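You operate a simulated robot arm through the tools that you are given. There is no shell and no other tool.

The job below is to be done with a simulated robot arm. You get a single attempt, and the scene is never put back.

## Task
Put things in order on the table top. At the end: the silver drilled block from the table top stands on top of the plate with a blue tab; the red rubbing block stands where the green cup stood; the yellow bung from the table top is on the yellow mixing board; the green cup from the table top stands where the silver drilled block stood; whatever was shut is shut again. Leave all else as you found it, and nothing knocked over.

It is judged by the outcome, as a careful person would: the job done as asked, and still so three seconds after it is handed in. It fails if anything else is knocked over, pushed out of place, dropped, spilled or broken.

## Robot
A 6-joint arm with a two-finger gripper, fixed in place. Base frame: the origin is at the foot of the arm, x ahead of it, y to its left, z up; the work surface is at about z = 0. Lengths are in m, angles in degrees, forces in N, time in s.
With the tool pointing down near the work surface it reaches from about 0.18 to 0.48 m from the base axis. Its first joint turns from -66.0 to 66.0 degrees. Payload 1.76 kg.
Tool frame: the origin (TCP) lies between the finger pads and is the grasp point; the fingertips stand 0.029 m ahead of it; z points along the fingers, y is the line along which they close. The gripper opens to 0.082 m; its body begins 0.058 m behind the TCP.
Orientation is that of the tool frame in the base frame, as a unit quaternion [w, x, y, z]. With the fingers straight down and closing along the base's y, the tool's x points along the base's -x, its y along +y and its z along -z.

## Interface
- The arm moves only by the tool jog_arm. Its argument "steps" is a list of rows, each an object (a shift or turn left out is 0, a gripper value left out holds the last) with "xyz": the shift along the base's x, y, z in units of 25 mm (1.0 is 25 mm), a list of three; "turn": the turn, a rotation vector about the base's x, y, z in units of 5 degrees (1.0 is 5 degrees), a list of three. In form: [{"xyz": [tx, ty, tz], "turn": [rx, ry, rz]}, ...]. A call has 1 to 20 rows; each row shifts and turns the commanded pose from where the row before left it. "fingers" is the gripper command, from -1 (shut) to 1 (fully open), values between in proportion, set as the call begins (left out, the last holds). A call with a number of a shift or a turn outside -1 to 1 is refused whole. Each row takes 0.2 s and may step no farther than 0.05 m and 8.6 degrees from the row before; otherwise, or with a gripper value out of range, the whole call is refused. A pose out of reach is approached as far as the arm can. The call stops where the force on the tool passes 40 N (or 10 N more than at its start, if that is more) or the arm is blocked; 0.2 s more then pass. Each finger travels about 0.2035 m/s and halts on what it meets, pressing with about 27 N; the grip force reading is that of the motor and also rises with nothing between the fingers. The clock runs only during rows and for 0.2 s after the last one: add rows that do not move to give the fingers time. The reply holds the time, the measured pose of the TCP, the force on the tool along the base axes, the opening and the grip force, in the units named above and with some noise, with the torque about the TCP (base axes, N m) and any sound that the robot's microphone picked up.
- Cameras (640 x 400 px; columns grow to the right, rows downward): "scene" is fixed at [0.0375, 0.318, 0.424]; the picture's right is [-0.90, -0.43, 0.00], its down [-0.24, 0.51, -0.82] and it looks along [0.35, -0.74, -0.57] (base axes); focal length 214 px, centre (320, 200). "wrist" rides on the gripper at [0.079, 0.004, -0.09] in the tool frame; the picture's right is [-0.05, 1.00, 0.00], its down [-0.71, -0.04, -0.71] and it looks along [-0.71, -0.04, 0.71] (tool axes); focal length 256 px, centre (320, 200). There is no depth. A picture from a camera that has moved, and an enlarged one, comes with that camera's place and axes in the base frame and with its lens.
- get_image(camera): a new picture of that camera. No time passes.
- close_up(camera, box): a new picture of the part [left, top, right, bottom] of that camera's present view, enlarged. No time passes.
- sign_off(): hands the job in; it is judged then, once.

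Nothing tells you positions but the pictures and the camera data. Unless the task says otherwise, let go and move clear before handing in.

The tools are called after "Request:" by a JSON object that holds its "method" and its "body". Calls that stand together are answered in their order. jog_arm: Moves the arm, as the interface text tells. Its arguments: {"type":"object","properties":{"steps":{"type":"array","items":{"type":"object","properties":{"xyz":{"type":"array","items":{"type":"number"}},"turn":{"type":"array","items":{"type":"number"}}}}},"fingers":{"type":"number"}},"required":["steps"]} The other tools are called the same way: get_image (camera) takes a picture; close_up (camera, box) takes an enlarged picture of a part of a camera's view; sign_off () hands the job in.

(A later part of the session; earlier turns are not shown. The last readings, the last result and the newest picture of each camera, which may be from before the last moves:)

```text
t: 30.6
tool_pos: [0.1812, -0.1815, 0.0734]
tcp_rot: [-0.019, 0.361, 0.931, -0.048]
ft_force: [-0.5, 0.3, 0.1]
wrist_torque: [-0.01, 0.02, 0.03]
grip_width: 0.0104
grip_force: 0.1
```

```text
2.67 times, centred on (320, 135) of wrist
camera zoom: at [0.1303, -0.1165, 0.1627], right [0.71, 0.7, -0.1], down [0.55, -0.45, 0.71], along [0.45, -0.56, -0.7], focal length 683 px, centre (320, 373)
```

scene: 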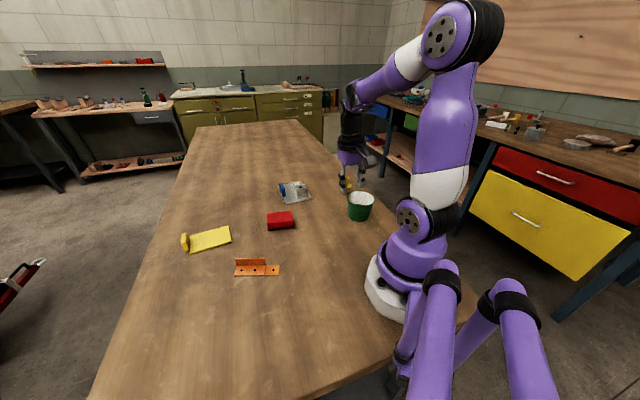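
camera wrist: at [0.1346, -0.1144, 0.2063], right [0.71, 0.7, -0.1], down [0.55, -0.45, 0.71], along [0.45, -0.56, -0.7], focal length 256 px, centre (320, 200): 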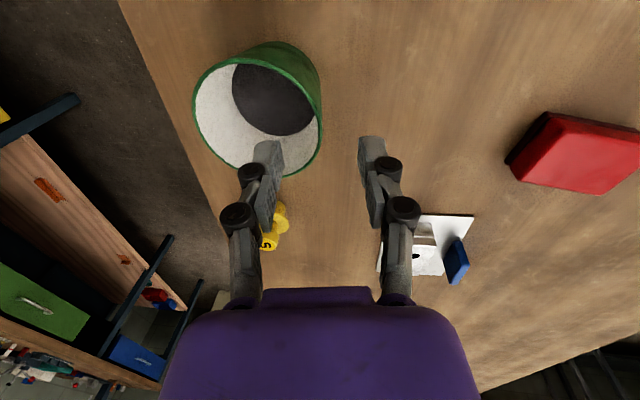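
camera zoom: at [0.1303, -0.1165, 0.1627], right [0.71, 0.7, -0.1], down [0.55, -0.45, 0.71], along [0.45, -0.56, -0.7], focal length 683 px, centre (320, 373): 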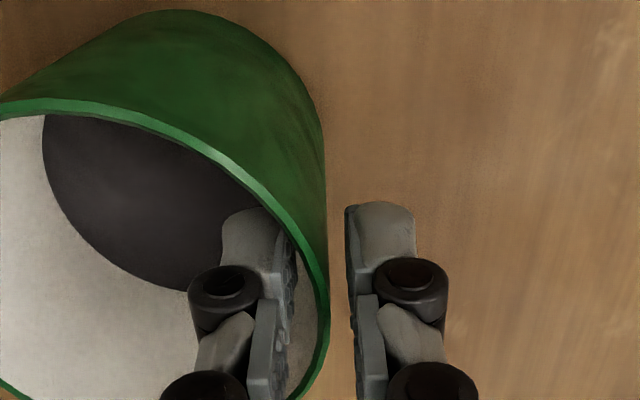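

The inner finger is already against the wall while the outer has ~4 mm to go; I shift the tool 2 mm toward the cup so both meet it together, then close.

Request:
{"method": "jog_arm", "body": {"steps": [{"xyz": [-0.054, -0.059, 0]}, {"xyz": [0, 0, 0]}]}}

Request:
{"method": "jog_arm", "body": {"steps": [{"xyz": [0, 0, 0]}, {"xyz": [0, 0, 0]}], "fingers": -0.88}}

Request:
{"method": "close_up", "body": {"camera": "wrist", "box": [200, 60, 440, 210]}}

```text
t: 31.2
tool_pos: [0.1788, -0.1819, 0.0738]
tcp_rot: [-0.019, 0.36, 0.931, -0.049]
ft_force: [-0.4, 0.0, -0.3]
wrist_torque: [-0.01, 0.01, 0.01]
grip_width: 0.0103
grip_force: 0.0
```

```text
t: 31.8
tool_pos: [0.1798, -0.1817, 0.0734]
tcp_rot: [-0.019, 0.36, 0.931, -0.048]
ft_force: [-0.3, 0.6, 0.5]
wrist_torque: [-0.02, -0.05, 0.04]
grip_width: 0.0058
grip_force: 27.1
```

```text
2.67 times, centred on (320, 135) of wrist
camera zoom: at [0.1286, -0.1176, 0.162], right [0.71, 0.7, -0.1], down [0.55, -0.45, 0.71], along [0.45, -0.56, -0.7], focal length 683 px, centre (320, 373)
```

zoom: 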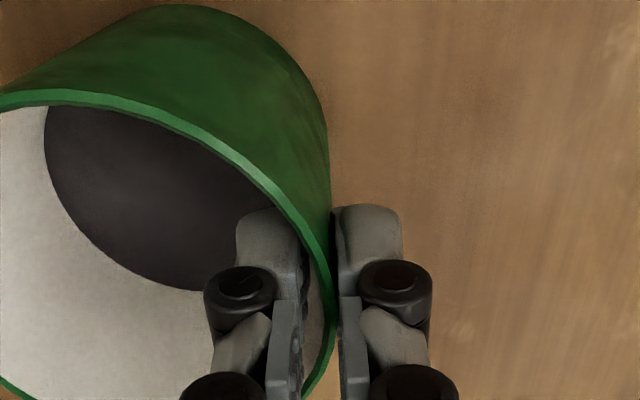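

The wall is pinched (5.8 mm, 27 N). I command full close to keep the grip, and lift a few millimetres slowly to check the cup stays level.

Request:
{"method": "jog_arm", "body": {"steps": [{"xyz": [0, 0, 0]}, {"xyz": [0, 0, 0.1]}, {"xyz": [0, 0, 0.15]}, {"xyz": [0, 0, 0.15]}, {"xyz": [0, 0, 0]}], "fingers": -1}}

Request:
{"method": "close_up", "body": {"camera": "wrist", "box": [200, 60, 440, 210]}}

Request:
{"method": "close_up", "body": {"camera": "scene", "box": [312, 150, 408, 230]}}

```text
t: 33.0
tool_pos: [0.1786, -0.1804, 0.0834]
tcp_rot: [-0.02, 0.36, 0.932, -0.049]
ft_force: [1.2, 1.1, -1.2]
wrist_torque: [0.0, -0.06, -0.02]
grip_width: 0.006
grip_force: 26.9
```

```text
2.67 times, centred on (320, 135) of wrist
camera zoom: at [0.1287, -0.1179, 0.1721], right [0.71, 0.7, -0.1], down [0.55, -0.45, 0.71], along [0.45, -0.56, -0.7], focal length 683 px, centre (320, 373)
```

zoom: 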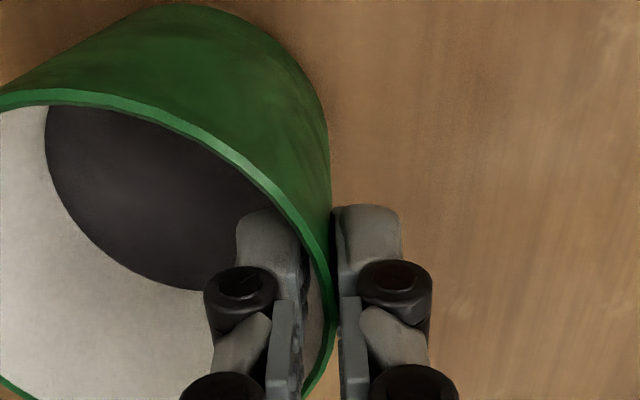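

```text
5.00 times, centred on (360, 190) of scene
camera zoom: at [0.0375, 0.318, 0.424], right [-0.9, -0.43, 0.0], down [-0.24, 0.51, -0.82], along [0.35, -0.74, -0.57], focal length 1072 px, centre (120, 250)
```

zoom: 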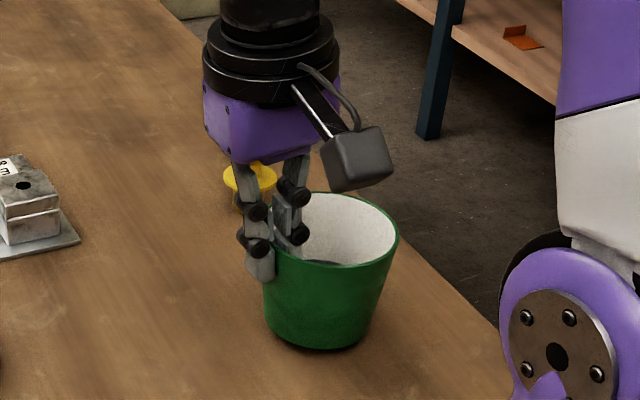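

The cup is off the table, level and firmly held. I lift it slowly to carrying height.

Request:
{"method": "jog_arm", "body": {"steps": [{"xyz": [0, 0, 0.3]}, {"xyz": [0, 0, 0.5]}, {"xyz": [0, 0, 0.6]}, {"xyz": [0, 0, 0.6]}, {"xyz": [0, 0, 0.6]}, {"xyz": [0, 0, 0.5]}, {"xyz": [0, 0, 0.3]}, {"xyz": [0, 0, 0]}]}}

Request:
{"method": "get_image", "body": {"camera": "wrist"}}

Request:
{"method": "close_up", "body": {"camera": "scene", "box": [280, 110, 440, 240]}}

```text
t: 34.8
tool_pos: [0.1781, -0.1816, 0.1678]
tcp_rot: [-0.018, 0.359, 0.932, -0.049]
ft_force: [-0.5, -0.3, -1.1]
wrist_torque: [0.02, 0.01, -0.01]
grip_width: 0.0058
grip_force: 27.2
```

```text
taken
camera wrist: at [0.1281, -0.1181, 0.2568], right [0.71, 0.7, -0.1], down [0.55, -0.45, 0.71], along [0.45, -0.56, -0.7], focal length 256 px, centre (320, 200)
```

wrist: 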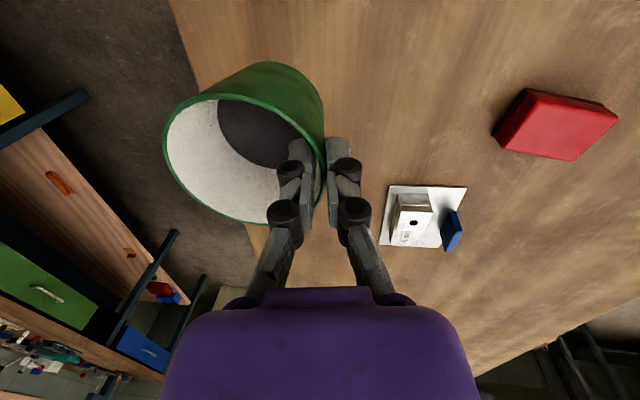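

```text
3.08 times, centred on (360, 175) of scene
camera zoom: at [0.0375, 0.318, 0.424], right [-0.9, -0.43, 0.0], down [-0.24, 0.51, -0.82], along [0.35, -0.74, -0.57], focal length 660 px, centre (197, 277)
```

zoom: 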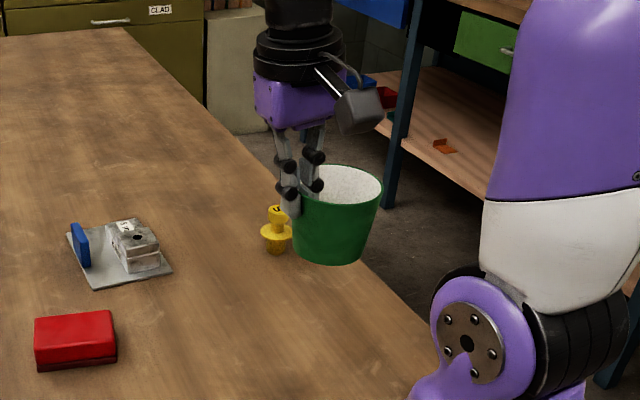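

The cup is level and steady. I carry it out around the front of the arm toward the silver block's old spot, turning as I go.

Request:
{"method": "jog_arm", "body": {"steps": [{"xyz": [0.2, 0.4, 0], "turn": [0, 0, 0.4]}, {"xyz": [0.33, 0.72, 0], "turn": [0, 0, 0.727]}, {"xyz": [0.35, 0.75, 0], "turn": [0, 0, 0.727]}, {"xyz": [0.35, 0.75, 0], "turn": [0, 0, 0.727]}, {"xyz": [0.35, 0.75, 0], "turn": [0, 0, 0.727]}, {"xyz": [0.35, 0.75, 0], "turn": [0, 0, 0.727]}, {"xyz": [0.35, 0.75, 0], "turn": [0, 0, 0.727]}, {"xyz": [0.35, 0.75, 0], "turn": [0, 0, 0.727]}, {"xyz": [0.35, 0.75, 0], "turn": [0, 0, 0.727]}, {"xyz": [0.35, 0.75, 0], "turn": [0, 0, 0.727]}, {"xyz": [0.35, 0.75, 0], "turn": [0, 0, 0.727]}, {"xyz": [0.33, 0.7, 0], "turn": [0, 0, 0.727]}, {"xyz": [0, 0, 0]}]}}

Request:
{"method": "get_image", "body": {"camera": "scene"}}

```text
t: 37.6
tool_pos: [0.2785, 0.033, 0.1665]
tcp_rot: [-0.001, 0.002, 0.999, -0.053]
ft_force: [-0.5, -0.4, -0.2]
wrist_torque: [0.04, 0.03, 0.03]
grip_width: 0.0061
grip_force: 27.1
```

```text
taken
```

scene: 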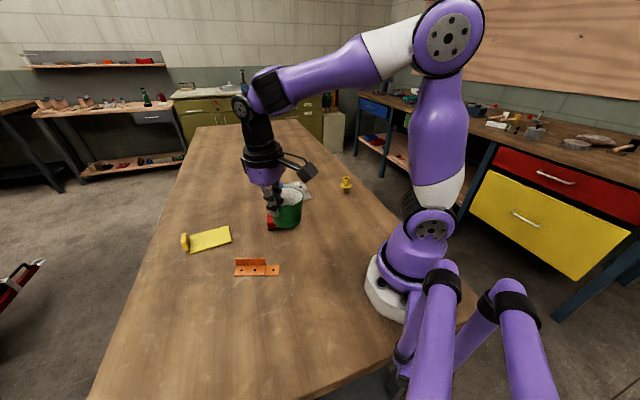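

Still level. Second half of the carry, to above the silver block's old spot.

Request:
{"method": "jog_arm", "body": {"steps": [{"xyz": [-0.15, 0.4, 0], "turn": [0, 0, 0.45]}, {"xyz": [-0.25, 0.7, 0], "turn": [0, 0, 0.7]}, {"xyz": [-0.25, 0.7, 0], "turn": [0, 0, 0.7]}, {"xyz": [-0.25, 0.7, 0], "turn": [0, 0, 0.7]}, {"xyz": [-0.25, 0.7, 0], "turn": [0, 0, 0.7]}, {"xyz": [-0.25, 0.7, 0], "turn": [0, 0, 0.7]}, {"xyz": [-0.25, 0.7, 0], "turn": [0, 0, 0.7]}, {"xyz": [-0.25, 0.7, 0], "turn": [0, 0, 0.7]}, {"xyz": [-0.25, 0.7, 0], "turn": [0, 0, 0.7]}, {"xyz": [-0.25, 0.7, 0], "turn": [0, 0, 0.7]}, {"xyz": [-0.25, 0.7, 0], "turn": [0, 0, 0.7]}, {"xyz": [-0.25, 0.7, 0], "turn": [0, 0, 0.7]}, {"xyz": [-0.25, 0.7, 0], "turn": [0, 0, 0.7]}, {"xyz": [-0.066, 0.084, 0], "turn": [0, 0, 0.15]}, {"xyz": [0, 0, 0]}]}}

Request:
{"method": "get_image", "body": {"camera": "scene"}}

Request:
{"method": "get_image", "body": {"camera": "wrist"}}

```text
t: 40.8
tool_pos: [0.1992, 0.2553, 0.1677]
tcp_rot: [0.02, -0.379, 0.924, -0.048]
ft_force: [-0.7, 0.2, -1.5]
wrist_torque: [0.01, 0.02, 0.0]
grip_width: 0.0061
grip_force: 26.5
```

```text
taken
```

scene: 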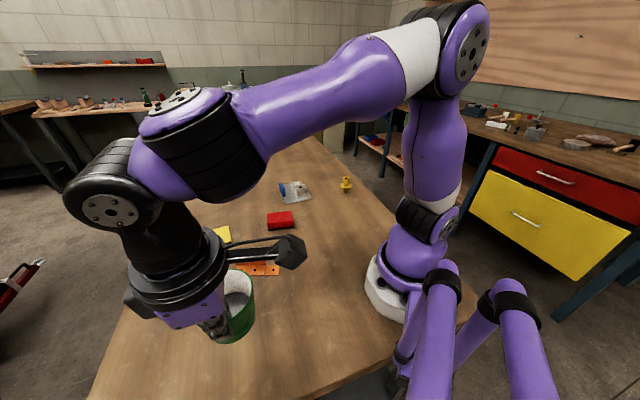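

```text
taken
camera wrist: at [0.1317, 0.2097, 0.2573], right [-0.66, 0.74, -0.1], down [0.48, 0.52, 0.71], along [0.58, 0.42, -0.7], focal length 256 px, centre (320, 200)
```

wrist: 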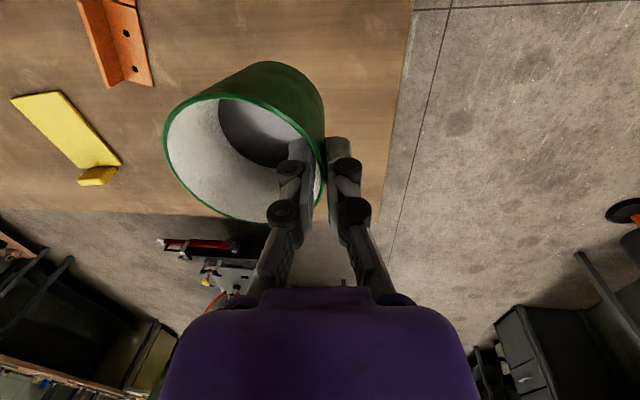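

The cup is over the silver block's old spot (its centre computes to about (0.225, 0.228)). I lower it slowly to just above the table.

Request:
{"method": "jog_arm", "body": {"steps": [{"xyz": [0.03, -0.02, -0.3]}, {"xyz": [0, 0, -0.6]}, {"xyz": [0, 0, -0.6]}, {"xyz": [0, 0, -0.6]}, {"xyz": [0, 0, -0.6]}, {"xyz": [0, 0, -0.5]}, {"xyz": [0, 0, -0.3]}, {"xyz": [0, 0, 0]}]}}

Request:
{"method": "get_image", "body": {"camera": "wrist"}}

Request:
{"method": "close_up", "body": {"camera": "scene", "box": [140, 240, 340, 390]}}

```text
t: 42.6
tool_pos: [0.1993, 0.2539, 0.0811]
tcp_rot: [0.02, -0.379, 0.924, -0.049]
ft_force: [0.0, -0.4, -1.8]
wrist_torque: [0.02, 0.05, 0.03]
grip_width: 0.0058
grip_force: 27.2
```

```text
taken
camera wrist: at [0.1331, 0.2086, 0.1693], right [-0.66, 0.74, -0.1], down [0.48, 0.52, 0.71], along [0.58, 0.42, -0.7], focal length 256 px, centre (320, 200)
```

wrist: 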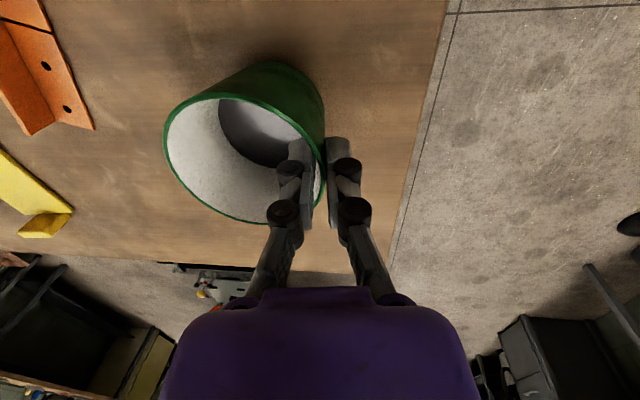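

```text
2.67 times, centred on (240, 315) of scene
camera zoom: at [0.0375, 0.318, 0.424], right [-0.9, -0.43, 0.0], down [-0.24, 0.51, -0.82], along [0.35, -0.74, -0.57], focal length 572 px, centre (533, -107)
```

zoom: 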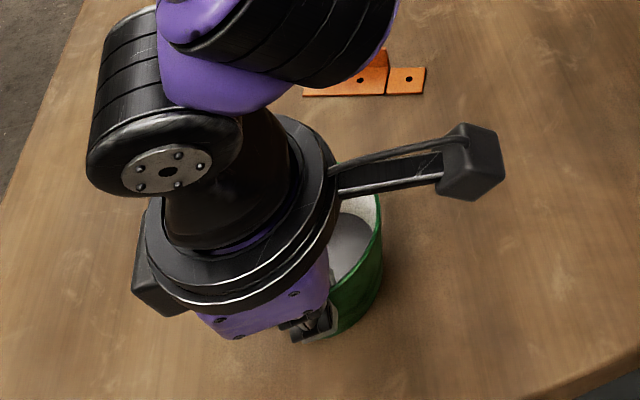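

About 7 mm to go; I lower 5 mm, then in 1 mm steps until I feel contact.

Request:
{"method": "jog_arm", "body": {"steps": [{"xyz": [0, 0, -0.1]}, {"xyz": [0, 0, -0.1]}, {"xyz": [0, 0, 0]}]}}

Request:
{"method": "jog_arm", "body": {"steps": [{"xyz": [0, 0, -0.04]}, {"xyz": [0, 0, 0]}]}}

Request:
{"method": "jog_arm", "body": {"steps": [{"xyz": [0, 0, -0.03]}, {"xyz": [0, 0, 0]}]}}

```text
t: 43.4
tool_pos: [0.1999, 0.2555, 0.0746]
tcp_rot: [0.02, -0.38, 0.923, -0.048]
ft_force: [0.1, -0.2, -1.0]
wrist_torque: [0.03, 0.01, 0.03]
grip_width: 0.0059
grip_force: 26.6
```

```text
t: 44.0
tool_pos: [0.201, 0.2551, 0.0739]
tcp_rot: [0.02, -0.38, 0.924, -0.049]
ft_force: [-0.5, 1.2, 1.7]
wrist_torque: [-0.03, -0.07, 0.03]
grip_width: 0.006
grip_force: 26.9
```

```text
t: 44.6
tool_pos: [0.2002, 0.2545, 0.0728]
tcp_rot: [0.02, -0.38, 0.924, -0.048]
ft_force: [-0.4, -0.1, -0.3]
wrist_torque: [-0.05, -0.04, 0.04]
grip_width: 0.0061
grip_force: 27.0
```

Request:
{"method": "jog_arm", "body": {"steps": [{"xyz": [0, 0, -0.03]}, {"xyz": [0, 0, 0]}]}}

Request:
{"method": "close_up", "body": {"camera": "wrist", "box": [140, 40, 400, 240]}}

```text
t: 45.2
tool_pos: [0.2002, 0.255, 0.0729]
tcp_rot: [0.02, -0.38, 0.924, -0.048]
ft_force: [-3.3, 1.6, 9.5]
wrist_torque: [-0.22, 0.24, -0.1]
grip_width: 0.0063
grip_force: 27.4
```

```text
2.00 times, centred on (270, 140) of wrist
camera zoom: at [0.1336, 0.2092, 0.1618], right [-0.66, 0.74, -0.1], down [0.48, 0.52, 0.71], along [0.58, 0.42, -0.7], focal length 512 px, centre (420, 320)
```

zoom: 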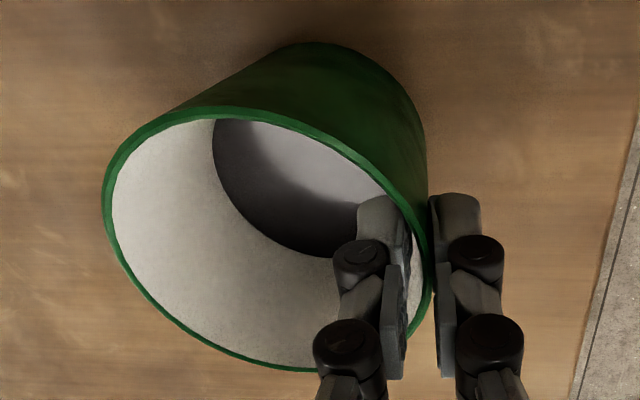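

The cup has touched down (about +11 N). I relieve 0.5 mm and open a little, then wider, watching that the cup doesn't move.

Request:
{"method": "jog_arm", "body": {"steps": [{"xyz": [0, 0, 0.02]}, {"xyz": [0, 0, 0]}]}}

Request:
{"method": "jog_arm", "body": {"steps": [{"xyz": [0, 0, 0]}, {"xyz": [0, 0, 0]}, {"xyz": [0, 0, 0]}], "fingers": -0.7}}

Request:
{"method": "close_up", "body": {"camera": "wrist", "box": [140, 40, 400, 240]}}

```text
t: 45.8
tool_pos: [0.2013, 0.2554, 0.0735]
tcp_rot: [0.019, -0.379, 0.924, -0.049]
ft_force: [0.0, -0.1, 0.8]
wrist_torque: [-0.01, -0.03, 0.03]
grip_width: 0.006
grip_force: 27.2
```

```text
t: 46.6
tool_pos: [0.1998, 0.2552, 0.0732]
tcp_rot: [0.02, -0.38, 0.924, -0.049]
ft_force: [-1.0, 0.5, 0.1]
wrist_torque: [-0.01, 0.0, 0.05]
grip_width: 0.0123
grip_force: 0.0
```

```text
2.00 times, centred on (270, 140) of wrist
camera zoom: at [0.1333, 0.2094, 0.162], right [-0.66, 0.74, -0.1], down [0.48, 0.52, 0.71], along [0.58, 0.42, -0.7], focal length 512 px, centre (420, 320)
```

zoom: 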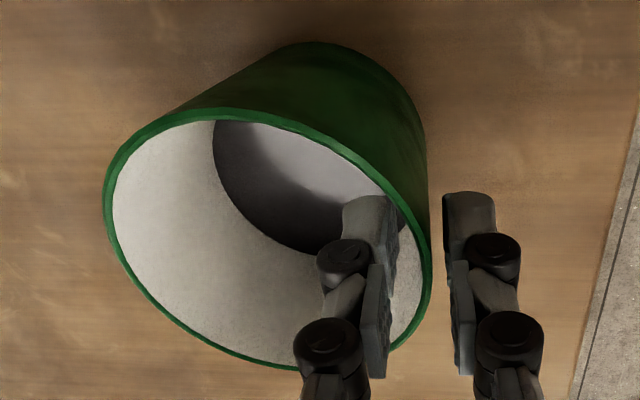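

Released and the cup stayed put. I open a bit more and withdraw upward along the tool's axis.

Request:
{"method": "jog_arm", "body": {"steps": [{"xyz": [0, 0, 0]}, {"xyz": [0, 0, 0]}], "fingers": -0.2}}

Request:
{"method": "jog_arm", "body": {"steps": [{"xyz": [-0.022, 0.022, 0.3]}, {"xyz": [-0.04, 0.04, 0.5]}, {"xyz": [-0.04, 0.04, 0.5]}, {"xyz": [-0.05, 0.05, 0.6]}, {"xyz": [0, 0, 1]}, {"xyz": [0, 0, 1]}, {"xyz": [0, 0, 1]}, {"xyz": [0, 0, 0]}]}}

Request:
{"method": "get_image", "body": {"camera": "wrist"}}

Request:
{"method": "get_image", "body": {"camera": "scene"}}

```text
t: 47.2
tool_pos: [0.2002, 0.2552, 0.0731]
tcp_rot: [0.019, -0.379, 0.924, -0.049]
ft_force: [-0.5, 0.3, 0.3]
wrist_torque: [0.01, 0.0, 0.01]
grip_width: 0.0327
grip_force: 0.1
```

```text
t: 49.0
tool_pos: [0.1975, 0.2571, 0.1961]
tcp_rot: [0.02, -0.38, 0.924, -0.049]
ft_force: [0.0, 0.2, 0.0]
wrist_torque: [0.01, 0.0, -0.02]
grip_width: 0.0327
grip_force: 0.1
```

```text
taken
camera wrist: at [0.1296, 0.2119, 0.2847], right [-0.66, 0.74, -0.1], down [0.48, 0.52, 0.71], along [0.58, 0.42, -0.7], focal length 256 px, centre (320, 200)
```

wrist: 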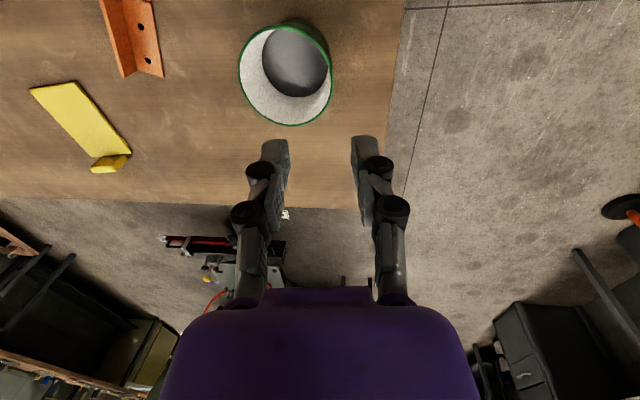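

```text
taken
```

scene: 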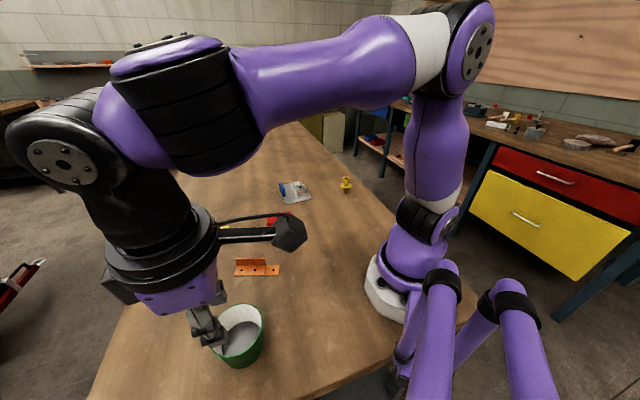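

The cup stands in the silver block's old place. Next the red block: I straighten the tool and move above it (centre about (0.343, -0.074), long side at ~35°), gripper open.

Request:
{"method": "jog_arm", "body": {"steps": [{"xyz": [0, 0, 0.2], "turn": [0.427, 0.421, 0]}, {"xyz": [0, 0, 0], "turn": [0.427, 0.421, 0]}, {"xyz": [0.417, -0.947, 0], "turn": [0, 0, -0.14]}, {"xyz": [0.417, -0.947, 0], "turn": [0, 0, -0.14]}, {"xyz": [0.417, -0.947, 0], "turn": [0, 0, -0.14]}, {"xyz": [0.417, -0.947, 0], "turn": [0, 0, -0.14]}, {"xyz": [0.417, -0.947, 0], "turn": [0, 0, -0.14]}, {"xyz": [0.417, -0.947, 0], "turn": [0, 0, -0.14]}, {"xyz": [0.417, -0.947, 0], "turn": [0, 0, -0.14]}, {"xyz": [0.417, -0.947, 0], "turn": [0, 0, -0.14]}, {"xyz": [0.417, -0.947, 0], "turn": [0, 0, -0.14]}, {"xyz": [0.417, -0.947, 0], "turn": [0, 0, -0.14]}, {"xyz": [0.417, -0.947, 0], "turn": [0, 0, -0.14]}, {"xyz": [0.417, -0.947, 0], "turn": [0, 0, -0.14]}, {"xyz": [0.417, -0.947, 0], "turn": [0, 0, -0.14]}, {"xyz": [0.417, -0.947, 0], "turn": [0, 0, -0.14]}, {"xyz": [0, 0, 0]}], "fingers": 1}}

Request:
{"method": "get_image", "body": {"camera": "wrist"}}

Request:
{"method": "get_image", "body": {"camera": "scene"}}

```text
t: 52.6
tool_pos: [0.3424, -0.0743, 0.1997]
tcp_rot: [-0.001, -0.3, 0.954, 0.0]
ft_force: [0.0, -0.5, 0.7]
wrist_torque: [0.02, 0.0, -0.02]
grip_width: 0.082
grip_force: 0.1
```

```text
taken
camera wrist: at [0.2738, -0.1155, 0.2899], right [-0.53, 0.85, 0.0], down [0.6, 0.37, 0.71], along [0.6, 0.37, -0.71], focal length 256 px, centre (320, 200)
```

wrist: 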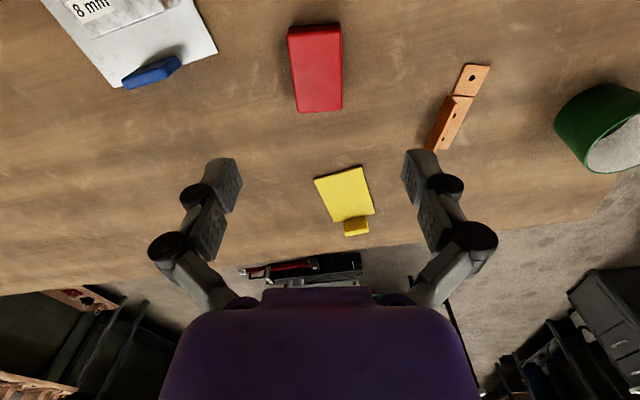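

```text
taken
```

scene: 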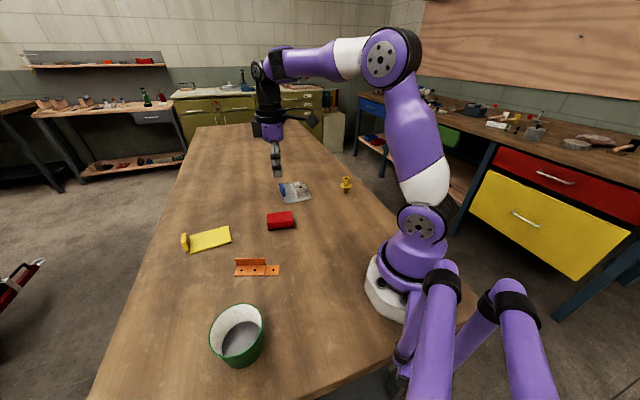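

Request:
{"method": "close_up", "body": {"camera": "wrist", "box": [240, 10, 400, 110]}}

Request:
{"method": "close_up", "body": {"camera": "scene", "box": [250, 195, 314, 240]}}

Request:
{"method": "close_up", "body": {"camera": "scene", "box": [160, 280, 320, 390]}}

```text
4.00 times, centred on (320, 60) of wrist
camera zoom: at [0.2738, -0.1155, 0.2899], right [-0.53, 0.85, 0.0], down [0.6, 0.37, 0.71], along [0.6, 0.37, -0.71], focal length 1024 px, centre (320, 760)
```

zoom: 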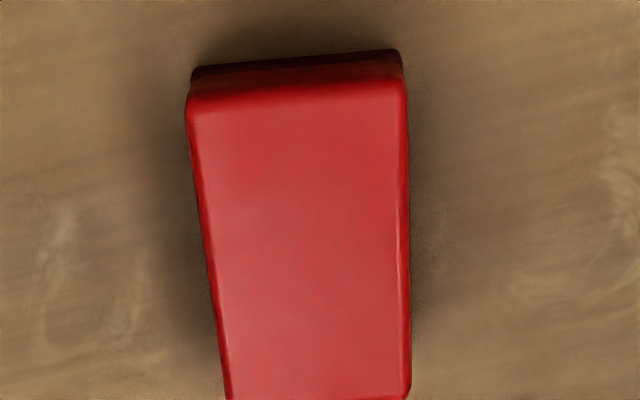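

```text
8.89 times, centred on (282, 218) of scene
camera zoom: at [0.0375, 0.3179, 0.424], right [-0.9, -0.43, 0.0], down [-0.24, 0.51, -0.82], along [0.35, -0.74, -0.57], focal length 1906 px, centre (658, 44)
```

zoom: 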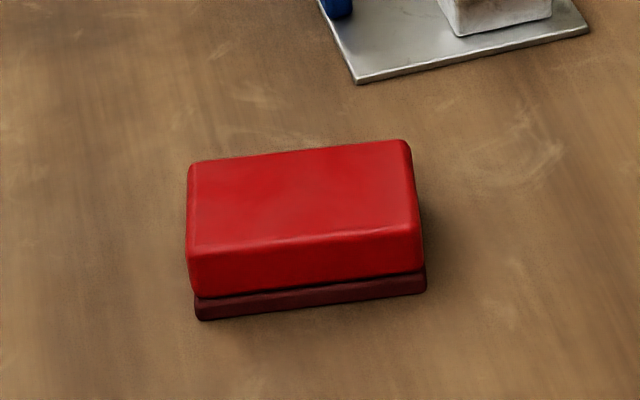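

```text
3.64 times, centred on (240, 335) of scene
camera zoom: at [0.0375, 0.3179, 0.424], right [-0.9, -0.43, 0.0], down [-0.24, 0.51, -0.82], along [0.35, -0.74, -0.57], focal length 780 px, centre (611, -291)
```

zoom: 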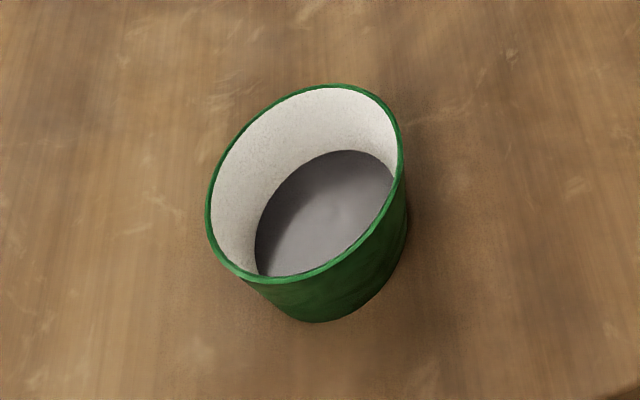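

The red block is at about (0.352, -0.070), 73 × 45 mm, ~30 mm high, angle ~36°. I centre over it and descend part way.

Request:
{"method": "jog_arm", "body": {"steps": [{"xyz": [0.44, 0.16, -0.5], "turn": [0, 0, 0.26]}, {"xyz": [0, 0, -1]}, {"xyz": [0, 0, -1]}, {"xyz": [0, 0, -1]}, {"xyz": [0, 0, -0.5]}, {"xyz": [0, 0, 0]}]}}

Request:
{"method": "get_image", "body": {"camera": "wrist"}}

Request:
{"method": "close_up", "body": {"camera": "scene", "box": [220, 140, 340, 240]}}

```text
t: 54.0
tool_pos: [0.3539, -0.0686, 0.1014]
tcp_rot: [-0.001, -0.31, 0.951, 0.0]
ft_force: [0.3, -0.4, 0.2]
wrist_torque: [-0.03, 0.01, 0.01]
grip_width: 0.082
grip_force: 0.1
```

```text
taken
camera wrist: at [0.2862, -0.1122, 0.1905], right [-0.55, 0.84, 0.0], down [0.59, 0.39, 0.71], along [0.59, 0.39, -0.71], focal length 256 px, centre (320, 200)
```

wrist: 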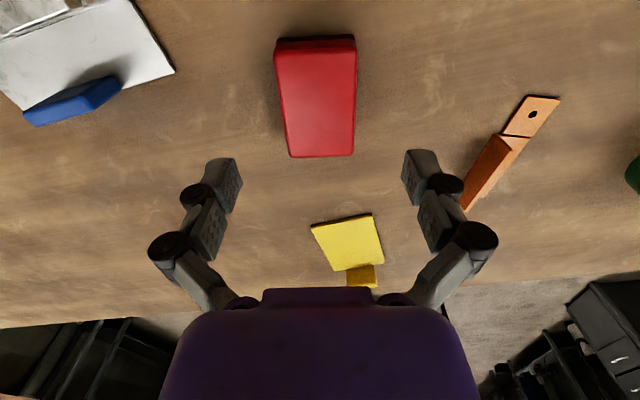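

```text
4.00 times, centred on (280, 190) of scene
camera zoom: at [0.0375, 0.318, 0.424], right [-0.9, -0.43, 0.0], down [-0.24, 0.51, -0.82], along [0.35, -0.74, -0.57], focal length 858 px, centre (480, 240)
```

zoom: 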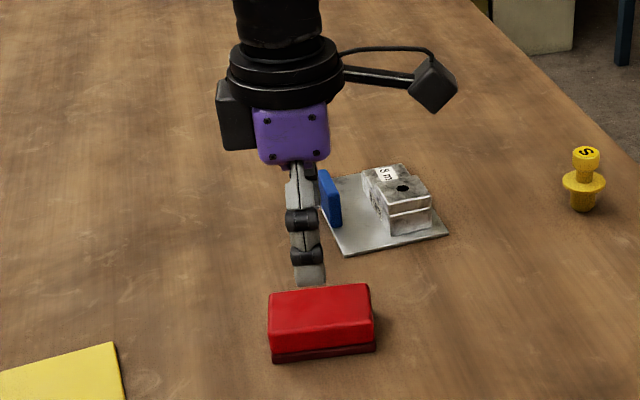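

Well centred. I descend to grip height and close on the block.

Request:
{"method": "jog_arm", "body": {"steps": [{"xyz": [0, 0, -0.8]}, {"xyz": [0, 0, -0.8]}, {"xyz": [0, 0, -0.62]}, {"xyz": [0, 0, 0]}]}}

Request:
{"method": "get_image", "body": {"camera": "wrist"}}

Request:
{"method": "close_up", "body": {"camera": "scene", "box": [220, 140, 340, 240]}}

```text
t: 55.0
tool_pos: [0.3535, -0.0683, 0.046]
tcp_rot: [-0.001, -0.311, 0.95, -0.001]
ft_force: [-0.1, -0.4, 0.3]
wrist_torque: [-0.05, -0.01, -0.01]
grip_width: 0.082
grip_force: 0.2
```

```text
taken
camera wrist: at [0.2857, -0.1117, 0.1351], right [-0.55, 0.84, 0.0], down [0.59, 0.39, 0.71], along [0.59, 0.39, -0.71], focal length 256 px, centre (320, 200)
```

wrist: 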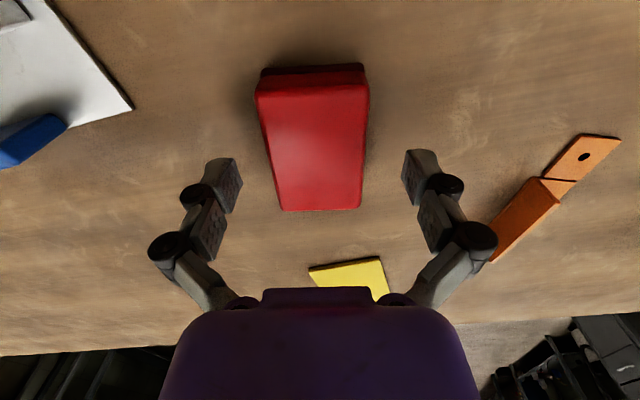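

```text
4.00 times, centred on (280, 190) of scene
camera zoom: at [0.0375, 0.318, 0.424], right [-0.9, -0.43, 0.0], down [-0.24, 0.51, -0.82], along [0.35, -0.74, -0.57], focal length 858 px, centre (480, 240)
```

zoom: 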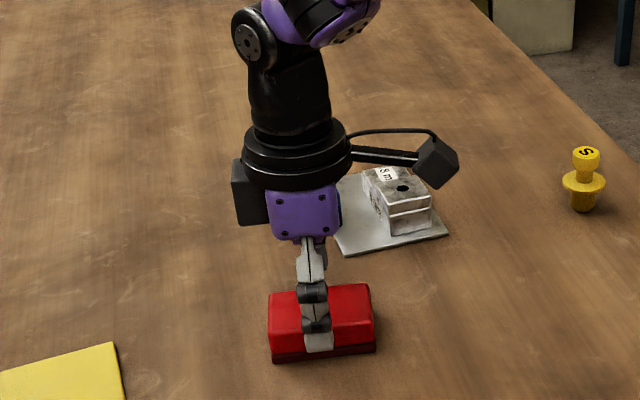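

Request:
{"method": "jog_arm", "body": {"steps": [{"xyz": [0, 0, 0]}, {"xyz": [0, 0, 0]}], "fingers": 0.25}}

Request:
{"method": "jog_arm", "body": {"steps": [{"xyz": [0, 0, 0]}, {"xyz": [0, 0, 0]}, {"xyz": [0, 0, 0]}], "fingers": -1}}

Request:
{"method": "get_image", "body": {"camera": "wrist"}}

```text
t: 55.6
tool_pos: [0.3528, -0.0684, 0.0452]
tcp_rot: [-0.001, -0.311, 0.95, 0.0]
ft_force: [0.8, -0.9, -1.0]
wrist_torque: [0.0, 0.04, 0.0]
grip_width: 0.0512
grip_force: 0.1
```

```text
t: 56.4
tool_pos: [0.3534, -0.0695, 0.0456]
tcp_rot: [0.0, -0.311, 0.951, 0.0]
ft_force: [-1.3, 1.1, 5.7]
wrist_torque: [0.02, 0.04, 0.0]
grip_width: 0.0492
grip_force: 27.2
```

```text
taken
camera wrist: at [0.2857, -0.1117, 0.1355], right [-0.55, 0.84, 0.0], down [0.59, 0.39, 0.71], along [0.59, 0.39, -0.71], focal length 256 px, centre (320, 200)
```

wrist: 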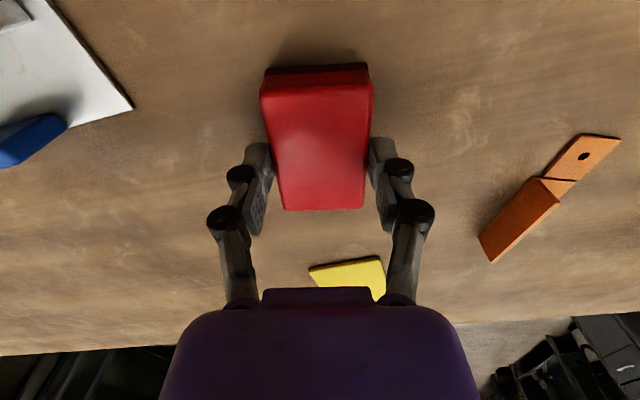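

The red block is gripped (49 mm). I lift it and carry it to the cup's old spot at about (0.154, -0.208).

Request:
{"method": "jog_arm", "body": {"steps": [{"xyz": [0, 0, 0.4]}, {"xyz": [0, 0, 0.8]}, {"xyz": [0, 0, 1]}, {"xyz": [0, 0, 1]}, {"xyz": [0, 0, 1]}, {"xyz": [0, 0, 0]}]}}

Request:
{"method": "get_image", "body": {"camera": "wrist"}}

```text
t: 57.8
tool_pos: [0.3526, -0.0702, 0.1502]
tcp_rot: [0.0, -0.311, 0.951, 0.0]
ft_force: [-0.3, 0.8, -1.4]
wrist_torque: [0.01, 0.02, 0.01]
grip_width: 0.0492
grip_force: 27.2
```

```text
taken
camera wrist: at [0.2845, -0.1124, 0.2404], right [-0.55, 0.84, 0.0], down [0.59, 0.39, 0.71], along [0.59, 0.39, -0.71], focal length 256 px, centre (320, 200)
```

wrist: 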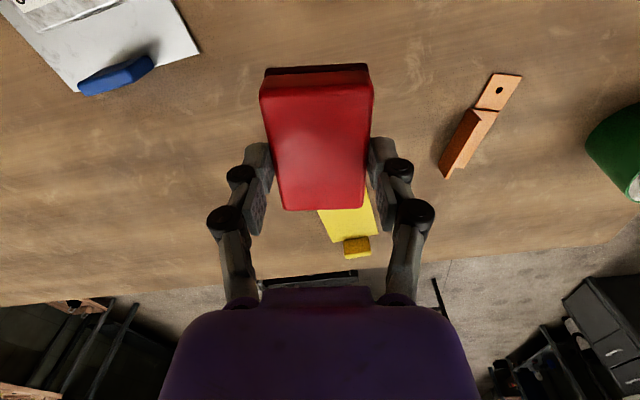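

Request:
{"method": "jog_arm", "body": {"steps": [{"xyz": [-0.497, -0.345, 0], "turn": [0, 0, -0.95]}, {"xyz": [-0.497, -0.345, 0], "turn": [0, 0, -0.95]}, {"xyz": [-0.497, -0.345, 0], "turn": [0, 0, -0.95]}, {"xyz": [-0.497, -0.345, 0], "turn": [0, 0, -0.95]}, {"xyz": [-0.497, -0.345, 0], "turn": [0, 0, -0.95]}, {"xyz": [-0.497, -0.345, 0], "turn": [0, 0, -0.95]}, {"xyz": [-0.497, -0.345, 0], "turn": [0, 0, -0.95]}, {"xyz": [-0.497, -0.345, 0], "turn": [0, 0, -0.95]}, {"xyz": [-0.497, -0.345, 0], "turn": [0, 0, -0.95]}, {"xyz": [-0.497, -0.345, 0], "turn": [0, 0, -0.95]}, {"xyz": [-0.497, -0.345, 0], "turn": [0, 0, -0.95]}, {"xyz": [-0.497, -0.345, 0], "turn": [0, 0, -0.95]}, {"xyz": [-0.497, -0.345, 0], "turn": [0, 0, -0.95]}, {"xyz": [-0.497, -0.345, 0], "turn": [0, 0, -0.95]}, {"xyz": [-0.497, -0.345, 0], "turn": [0, 0, -0.95]}, {"xyz": [-0.497, -0.345, 0], "turn": [0, 0, -0.95]}, {"xyz": [0, 0, 0]}]}}

Request:
{"method": "get_image", "body": {"camera": "wrist"}}

Request:
{"method": "get_image", "body": {"camera": "scene"}}

```text
t: 61.4
tool_pos: [0.1539, -0.2083, 0.15]
tcp_rot: [0.0, 0.341, 0.94, 0.001]
ft_force: [0.5, -0.7, -0.7]
wrist_torque: [0.0, -0.01, -0.03]
grip_width: 0.0492
grip_force: 26.8
```

```text
taken
camera wrist: at [0.0947, -0.1534, 0.2391], right [0.68, 0.73, 0.0], down [0.52, -0.48, 0.71], along [0.52, -0.48, -0.71], focal length 256 px, centre (320, 200)
```

wrist: 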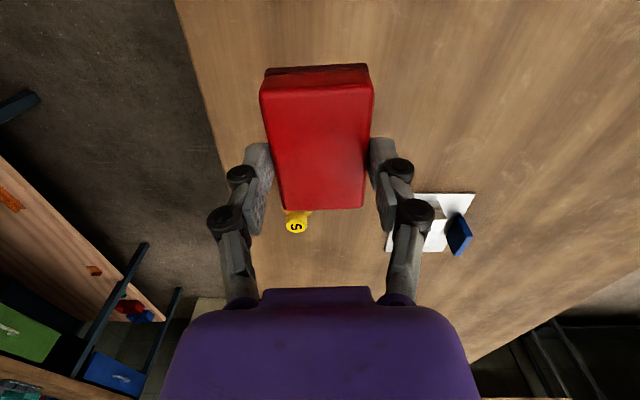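

```text
taken
```

scene: 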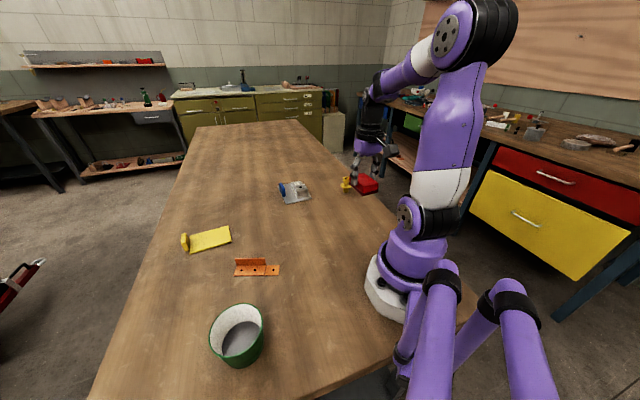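

I'm over the cup's old spot. I lower the red block to just above the table.

Request:
{"method": "jog_arm", "body": {"steps": [{"xyz": [0.09, -0.076, -0.5]}, {"xyz": [0, 0, -0.8]}, {"xyz": [0, 0, -0.8]}, {"xyz": [0, 0, -0.8]}, {"xyz": [0, 0, -0.6]}, {"xyz": [0, 0, -0.38]}, {"xyz": [0, 0, 0]}]}}

Request:
{"method": "close_up", "body": {"camera": "scene", "box": [300, 140, 420, 240]}}

Request:
{"method": "get_image", "body": {"camera": "wrist"}}

```text
t: 63.0
tool_pos: [0.1573, -0.2094, 0.0528]
tcp_rot: [-0.001, 0.341, 0.94, 0.0]
ft_force: [0.1, -0.1, -1.5]
wrist_torque: [-0.02, -0.01, 0.01]
grip_width: 0.0492
grip_force: 26.9
```

```text
4.00 times, centred on (360, 190) of scene
camera zoom: at [0.0375, 0.318, 0.424], right [-0.9, -0.43, 0.0], down [-0.24, 0.51, -0.82], along [0.35, -0.74, -0.57], focal length 858 px, centre (160, 240)
```

zoom: 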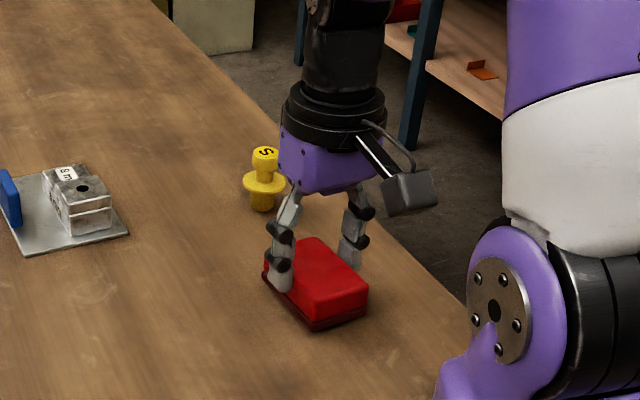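

```text
taken
camera wrist: at [0.0987, -0.1545, 0.1422], right [0.68, 0.73, 0.0], down [0.52, -0.48, 0.71], along [0.52, -0.48, -0.71], focal length 256 px, centre (320, 200)
```

wrist: 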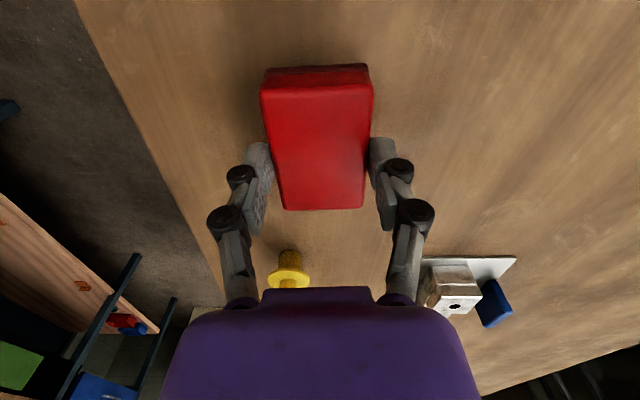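

The block is over the cup's former footprint. I lower it until it touches.

Request:
{"method": "jog_arm", "body": {"steps": [{"xyz": [0, 0, -0.1]}, {"xyz": [0, 0, -0.08]}, {"xyz": [0, 0, 0]}]}}

Request:
{"method": "jog_arm", "body": {"steps": [{"xyz": [0, 0, -0.04]}, {"xyz": [0, 0, 0]}]}}

Request:
{"method": "jog_arm", "body": {"steps": [{"xyz": [0, 0, -0.03]}, {"xyz": [0, 0, 0]}]}}

```text
t: 63.8
tool_pos: [0.1572, -0.209, 0.0492]
tcp_rot: [0.0, 0.34, 0.94, 0.0]
ft_force: [0.1, -0.3, -0.9]
wrist_torque: [-0.01, 0.0, -0.02]
grip_width: 0.0493
grip_force: 26.9
```

```text
t: 64.4
tool_pos: [0.157, -0.2083, 0.0477]
tcp_rot: [0.0, 0.339, 0.941, 0.0]
ft_force: [-0.1, -0.3, -1.1]
wrist_torque: [-0.03, -0.03, 0.0]
grip_width: 0.0493
grip_force: 27.4
```

```text
t: 65.0
tool_pos: [0.1579, -0.2082, 0.0467]
tcp_rot: [0.0, 0.34, 0.94, 0.001]
ft_force: [-0.5, 0.4, -0.8]
wrist_torque: [-0.04, 0.03, 0.02]
grip_width: 0.0492
grip_force: 26.8
```

Request:
{"method": "jog_arm", "body": {"steps": [{"xyz": [0, 0, -0.03]}, {"xyz": [0, 0, 0]}]}}

Request:
{"method": "jog_arm", "body": {"steps": [{"xyz": [0, 0, -0.03]}, {"xyz": [0, 0, 0]}]}}

```text
t: 65.6
tool_pos: [0.1573, -0.2091, 0.0468]
tcp_rot: [0.001, 0.34, 0.94, 0.0]
ft_force: [-0.5, 0.2, -0.8]
wrist_torque: [0.0, 0.04, 0.01]
grip_width: 0.049
grip_force: 26.3
```

```text
t: 66.2
tool_pos: [0.1568, -0.2094, 0.0462]
tcp_rot: [0.0, 0.34, 0.94, 0.0]
ft_force: [-0.4, 0.6, -1.1]
wrist_torque: [0.04, 0.01, 0.02]
grip_width: 0.0491
grip_force: 26.6
```

The force still shows only the block's weight, so it isn't down yet; two more small steps.

Request:
{"method": "jog_arm", "body": {"steps": [{"xyz": [0, 0, -0.03]}, {"xyz": [0, 0, 0]}]}}

Request:
{"method": "jog_arm", "body": {"steps": [{"xyz": [0, 0, -0.03]}, {"xyz": [0, 0, 0]}]}}

Request:
{"method": "close_up", "body": {"camera": "scene", "box": [328, 180, 392, 230]}}

```text
t: 66.8
tool_pos: [0.1564, -0.2091, 0.0453]
tcp_rot: [0.002, 0.34, 0.94, -0.001]
ft_force: [-2.6, 2.4, 21.5]
wrist_torque: [0.19, 0.19, 0.01]
grip_width: 0.0493
grip_force: 27.0
```

```text
t: 67.4
tool_pos: [0.1572, -0.2091, 0.0438]
tcp_rot: [0.001, 0.341, 0.94, -0.001]
ft_force: [-4.6, -0.3, 22.0]
wrist_torque: [-0.01, 0.09, -0.03]
grip_width: 0.0494
grip_force: 27.5
```

```text
8.00 times, centred on (360, 205) of scene
camera zoom: at [0.0375, 0.318, 0.4239], right [-0.9, -0.43, 0.0], down [-0.24, 0.51, -0.82], along [0.35, -0.74, -0.57], focal length 1716 px, centre (0, 160)
```

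zoom: 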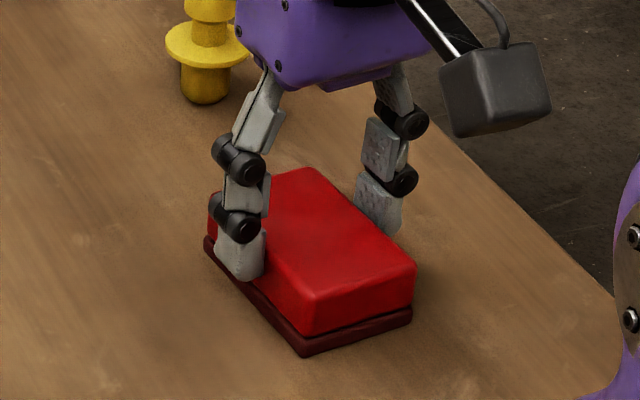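

The block is on the table. I relieve the pressure, open and rise clear.

Request:
{"method": "jog_arm", "body": {"steps": [{"xyz": [0, 0, 0.05]}, {"xyz": [0, 0, 0]}]}}

Request:
{"method": "jog_arm", "body": {"steps": [{"xyz": [0, 0, 0]}, {"xyz": [0, 0, 0]}, {"xyz": [0, 0, 0]}], "fingers": 0.75}}

Request:
{"method": "jog_arm", "body": {"steps": [{"xyz": [0, 0, 0.4]}, {"xyz": [0, 0, 0.8]}, {"xyz": [0, 0, 1]}, {"xyz": [0, 0, 1]}, {"xyz": [0, 0, 1]}, {"xyz": [0, 0, 1]}, {"xyz": [0, 0, 0]}]}}

Request:
{"method": "get_image", "body": {"camera": "wrist"}}

Request:
{"method": "get_image", "body": {"camera": "scene"}}

```text
t: 68.0
tool_pos: [0.157, -0.2087, 0.0455]
tcp_rot: [-0.002, 0.34, 0.94, 0.001]
ft_force: [0.7, -0.6, -1.6]
wrist_torque: [0.04, 0.05, -0.02]
grip_width: 0.0491
grip_force: 27.1
```

```text
t: 68.8
tool_pos: [0.1574, -0.2094, 0.0454]
tcp_rot: [0.0, 0.34, 0.94, 0.0]
ft_force: [1.0, 0.0, -0.3]
wrist_torque: [-0.02, -0.01, 0.01]
grip_width: 0.0718
grip_force: 0.1
```

```text
t: 70.4
tool_pos: [0.1547, -0.2094, 0.1761]
tcp_rot: [0.0, 0.34, 0.94, 0.0]
ft_force: [0.0, 0.5, 0.8]
wrist_torque: [0.0, -0.01, 0.01]
grip_width: 0.0719
grip_force: 0.3
```

```text
taken
camera wrist: at [0.096, -0.1541, 0.2651], right [0.68, 0.73, 0.0], down [0.52, -0.48, 0.71], along [0.52, -0.48, -0.71], focal length 256 px, centre (320, 200)
```

wrist: 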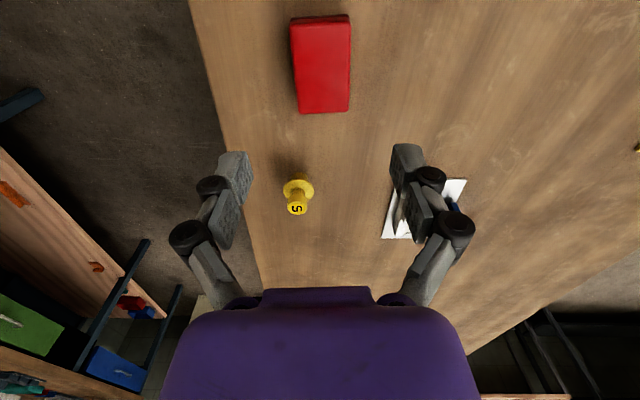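

```text
taken
```

scene: 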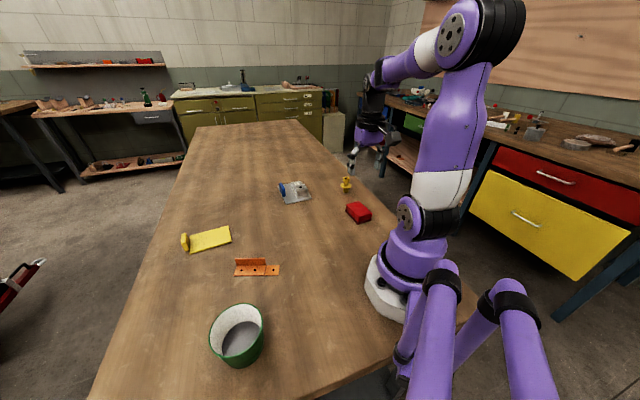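

The red block stands in the cup's place. Before the bung, I check the area around the yellow board and the whole table closely.

Request:
{"method": "close_up", "body": {"camera": "scene", "box": [165, 205, 293, 285]}}

Request:
{"method": "close_up", "body": {"camera": "wrist", "box": [250, 130, 378, 210]}}

Request:
{"method": "close_up", "body": {"camera": "scene", "box": [310, 165, 390, 230]}}

```text
5.00 times, centred on (229, 245) of scene
camera zoom: at [0.0375, 0.318, 0.424], right [-0.9, -0.43, 0.0], down [-0.24, 0.51, -0.82], along [0.35, -0.74, -0.57], focal length 1072 px, centre (775, -25)
```

zoom: 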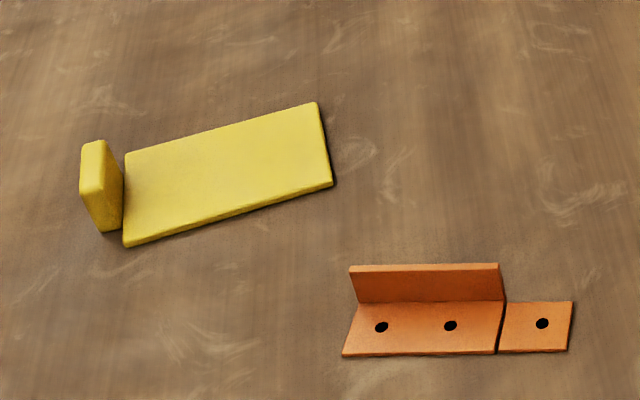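

```text
5.00 times, centred on (314, 170) of wrist
camera zoom: at [0.096, -0.1541, 0.2651], right [0.68, 0.73, 0.0], down [0.52, -0.48, 0.71], along [0.52, -0.48, -0.71], focal length 1280 px, centre (350, 350)
```

zoom: 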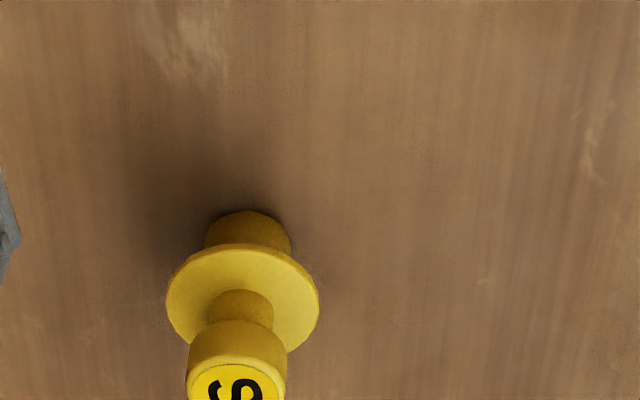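

```text
6.15 times, centred on (350, 198) of scene
camera zoom: at [0.0375, 0.318, 0.424], right [-0.9, -0.43, 0.0], down [-0.24, 0.51, -0.82], along [0.35, -0.74, -0.57], focal length 1320 px, centre (135, 215)
```

zoom: 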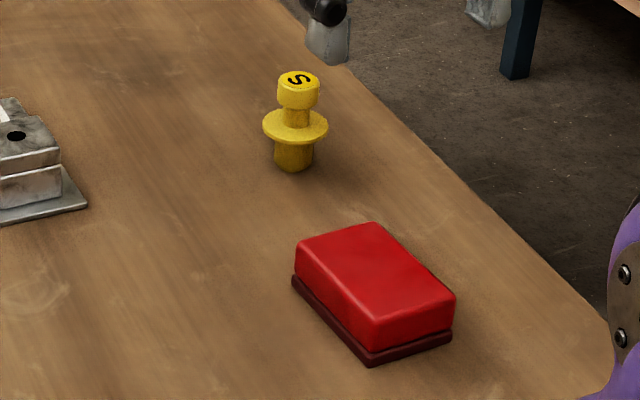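

All is well there. The bung stands near (0.238, -0.324), ~59 mm tall with a ~24 mm knob above a ~38 mm flange. I move above it with the fingers part open and look.

Request:
{"method": "jog_arm", "body": {"steps": [{"xyz": [0.558, -0.764, 0.13]}, {"xyz": [0.558, -0.764, 0.13]}, {"xyz": [0.558, -0.764, 0.13]}, {"xyz": [0.558, -0.764, 0.13]}, {"xyz": [0.558, -0.764, 0.13]}, {"xyz": [0.558, -0.764, 0.13]}, {"xyz": [0, 0, 0]}], "fingers": 0.4}}

Request:
{"method": "get_image", "body": {"camera": "wrist"}}

Request:
{"method": "close_up", "body": {"camera": "wrist", "box": [250, 30, 410, 130]}}

```text
t: 72.0
tool_pos: [0.2412, -0.3232, 0.1946]
tcp_rot: [0.0, 0.34, 0.94, 0.0]
ft_force: [-0.2, 0.7, -0.2]
wrist_torque: [0.03, -0.03, -0.01]
grip_width: 0.0575
grip_force: 0.0
```

```text
taken
camera wrist: at [0.1815, -0.2682, 0.2845], right [0.68, 0.73, 0.0], down [0.52, -0.48, 0.71], along [0.52, -0.48, -0.71], focal length 256 px, centre (320, 200)
```

wrist: 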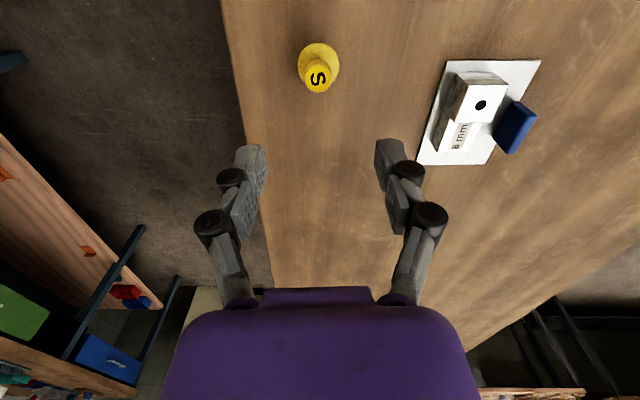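

```text
4.00 times, centred on (330, 80) of wrist
camera zoom: at [0.1815, -0.2682, 0.2845], right [0.68, 0.73, 0.0], down [0.52, -0.48, 0.71], along [0.52, -0.48, -0.71], focal length 1024 px, centre (280, 680)
```

zoom: 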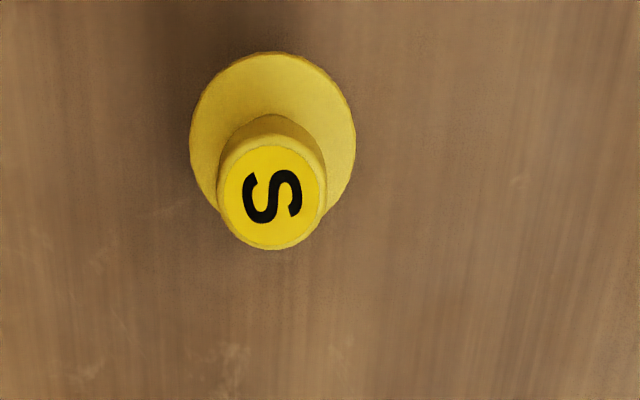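

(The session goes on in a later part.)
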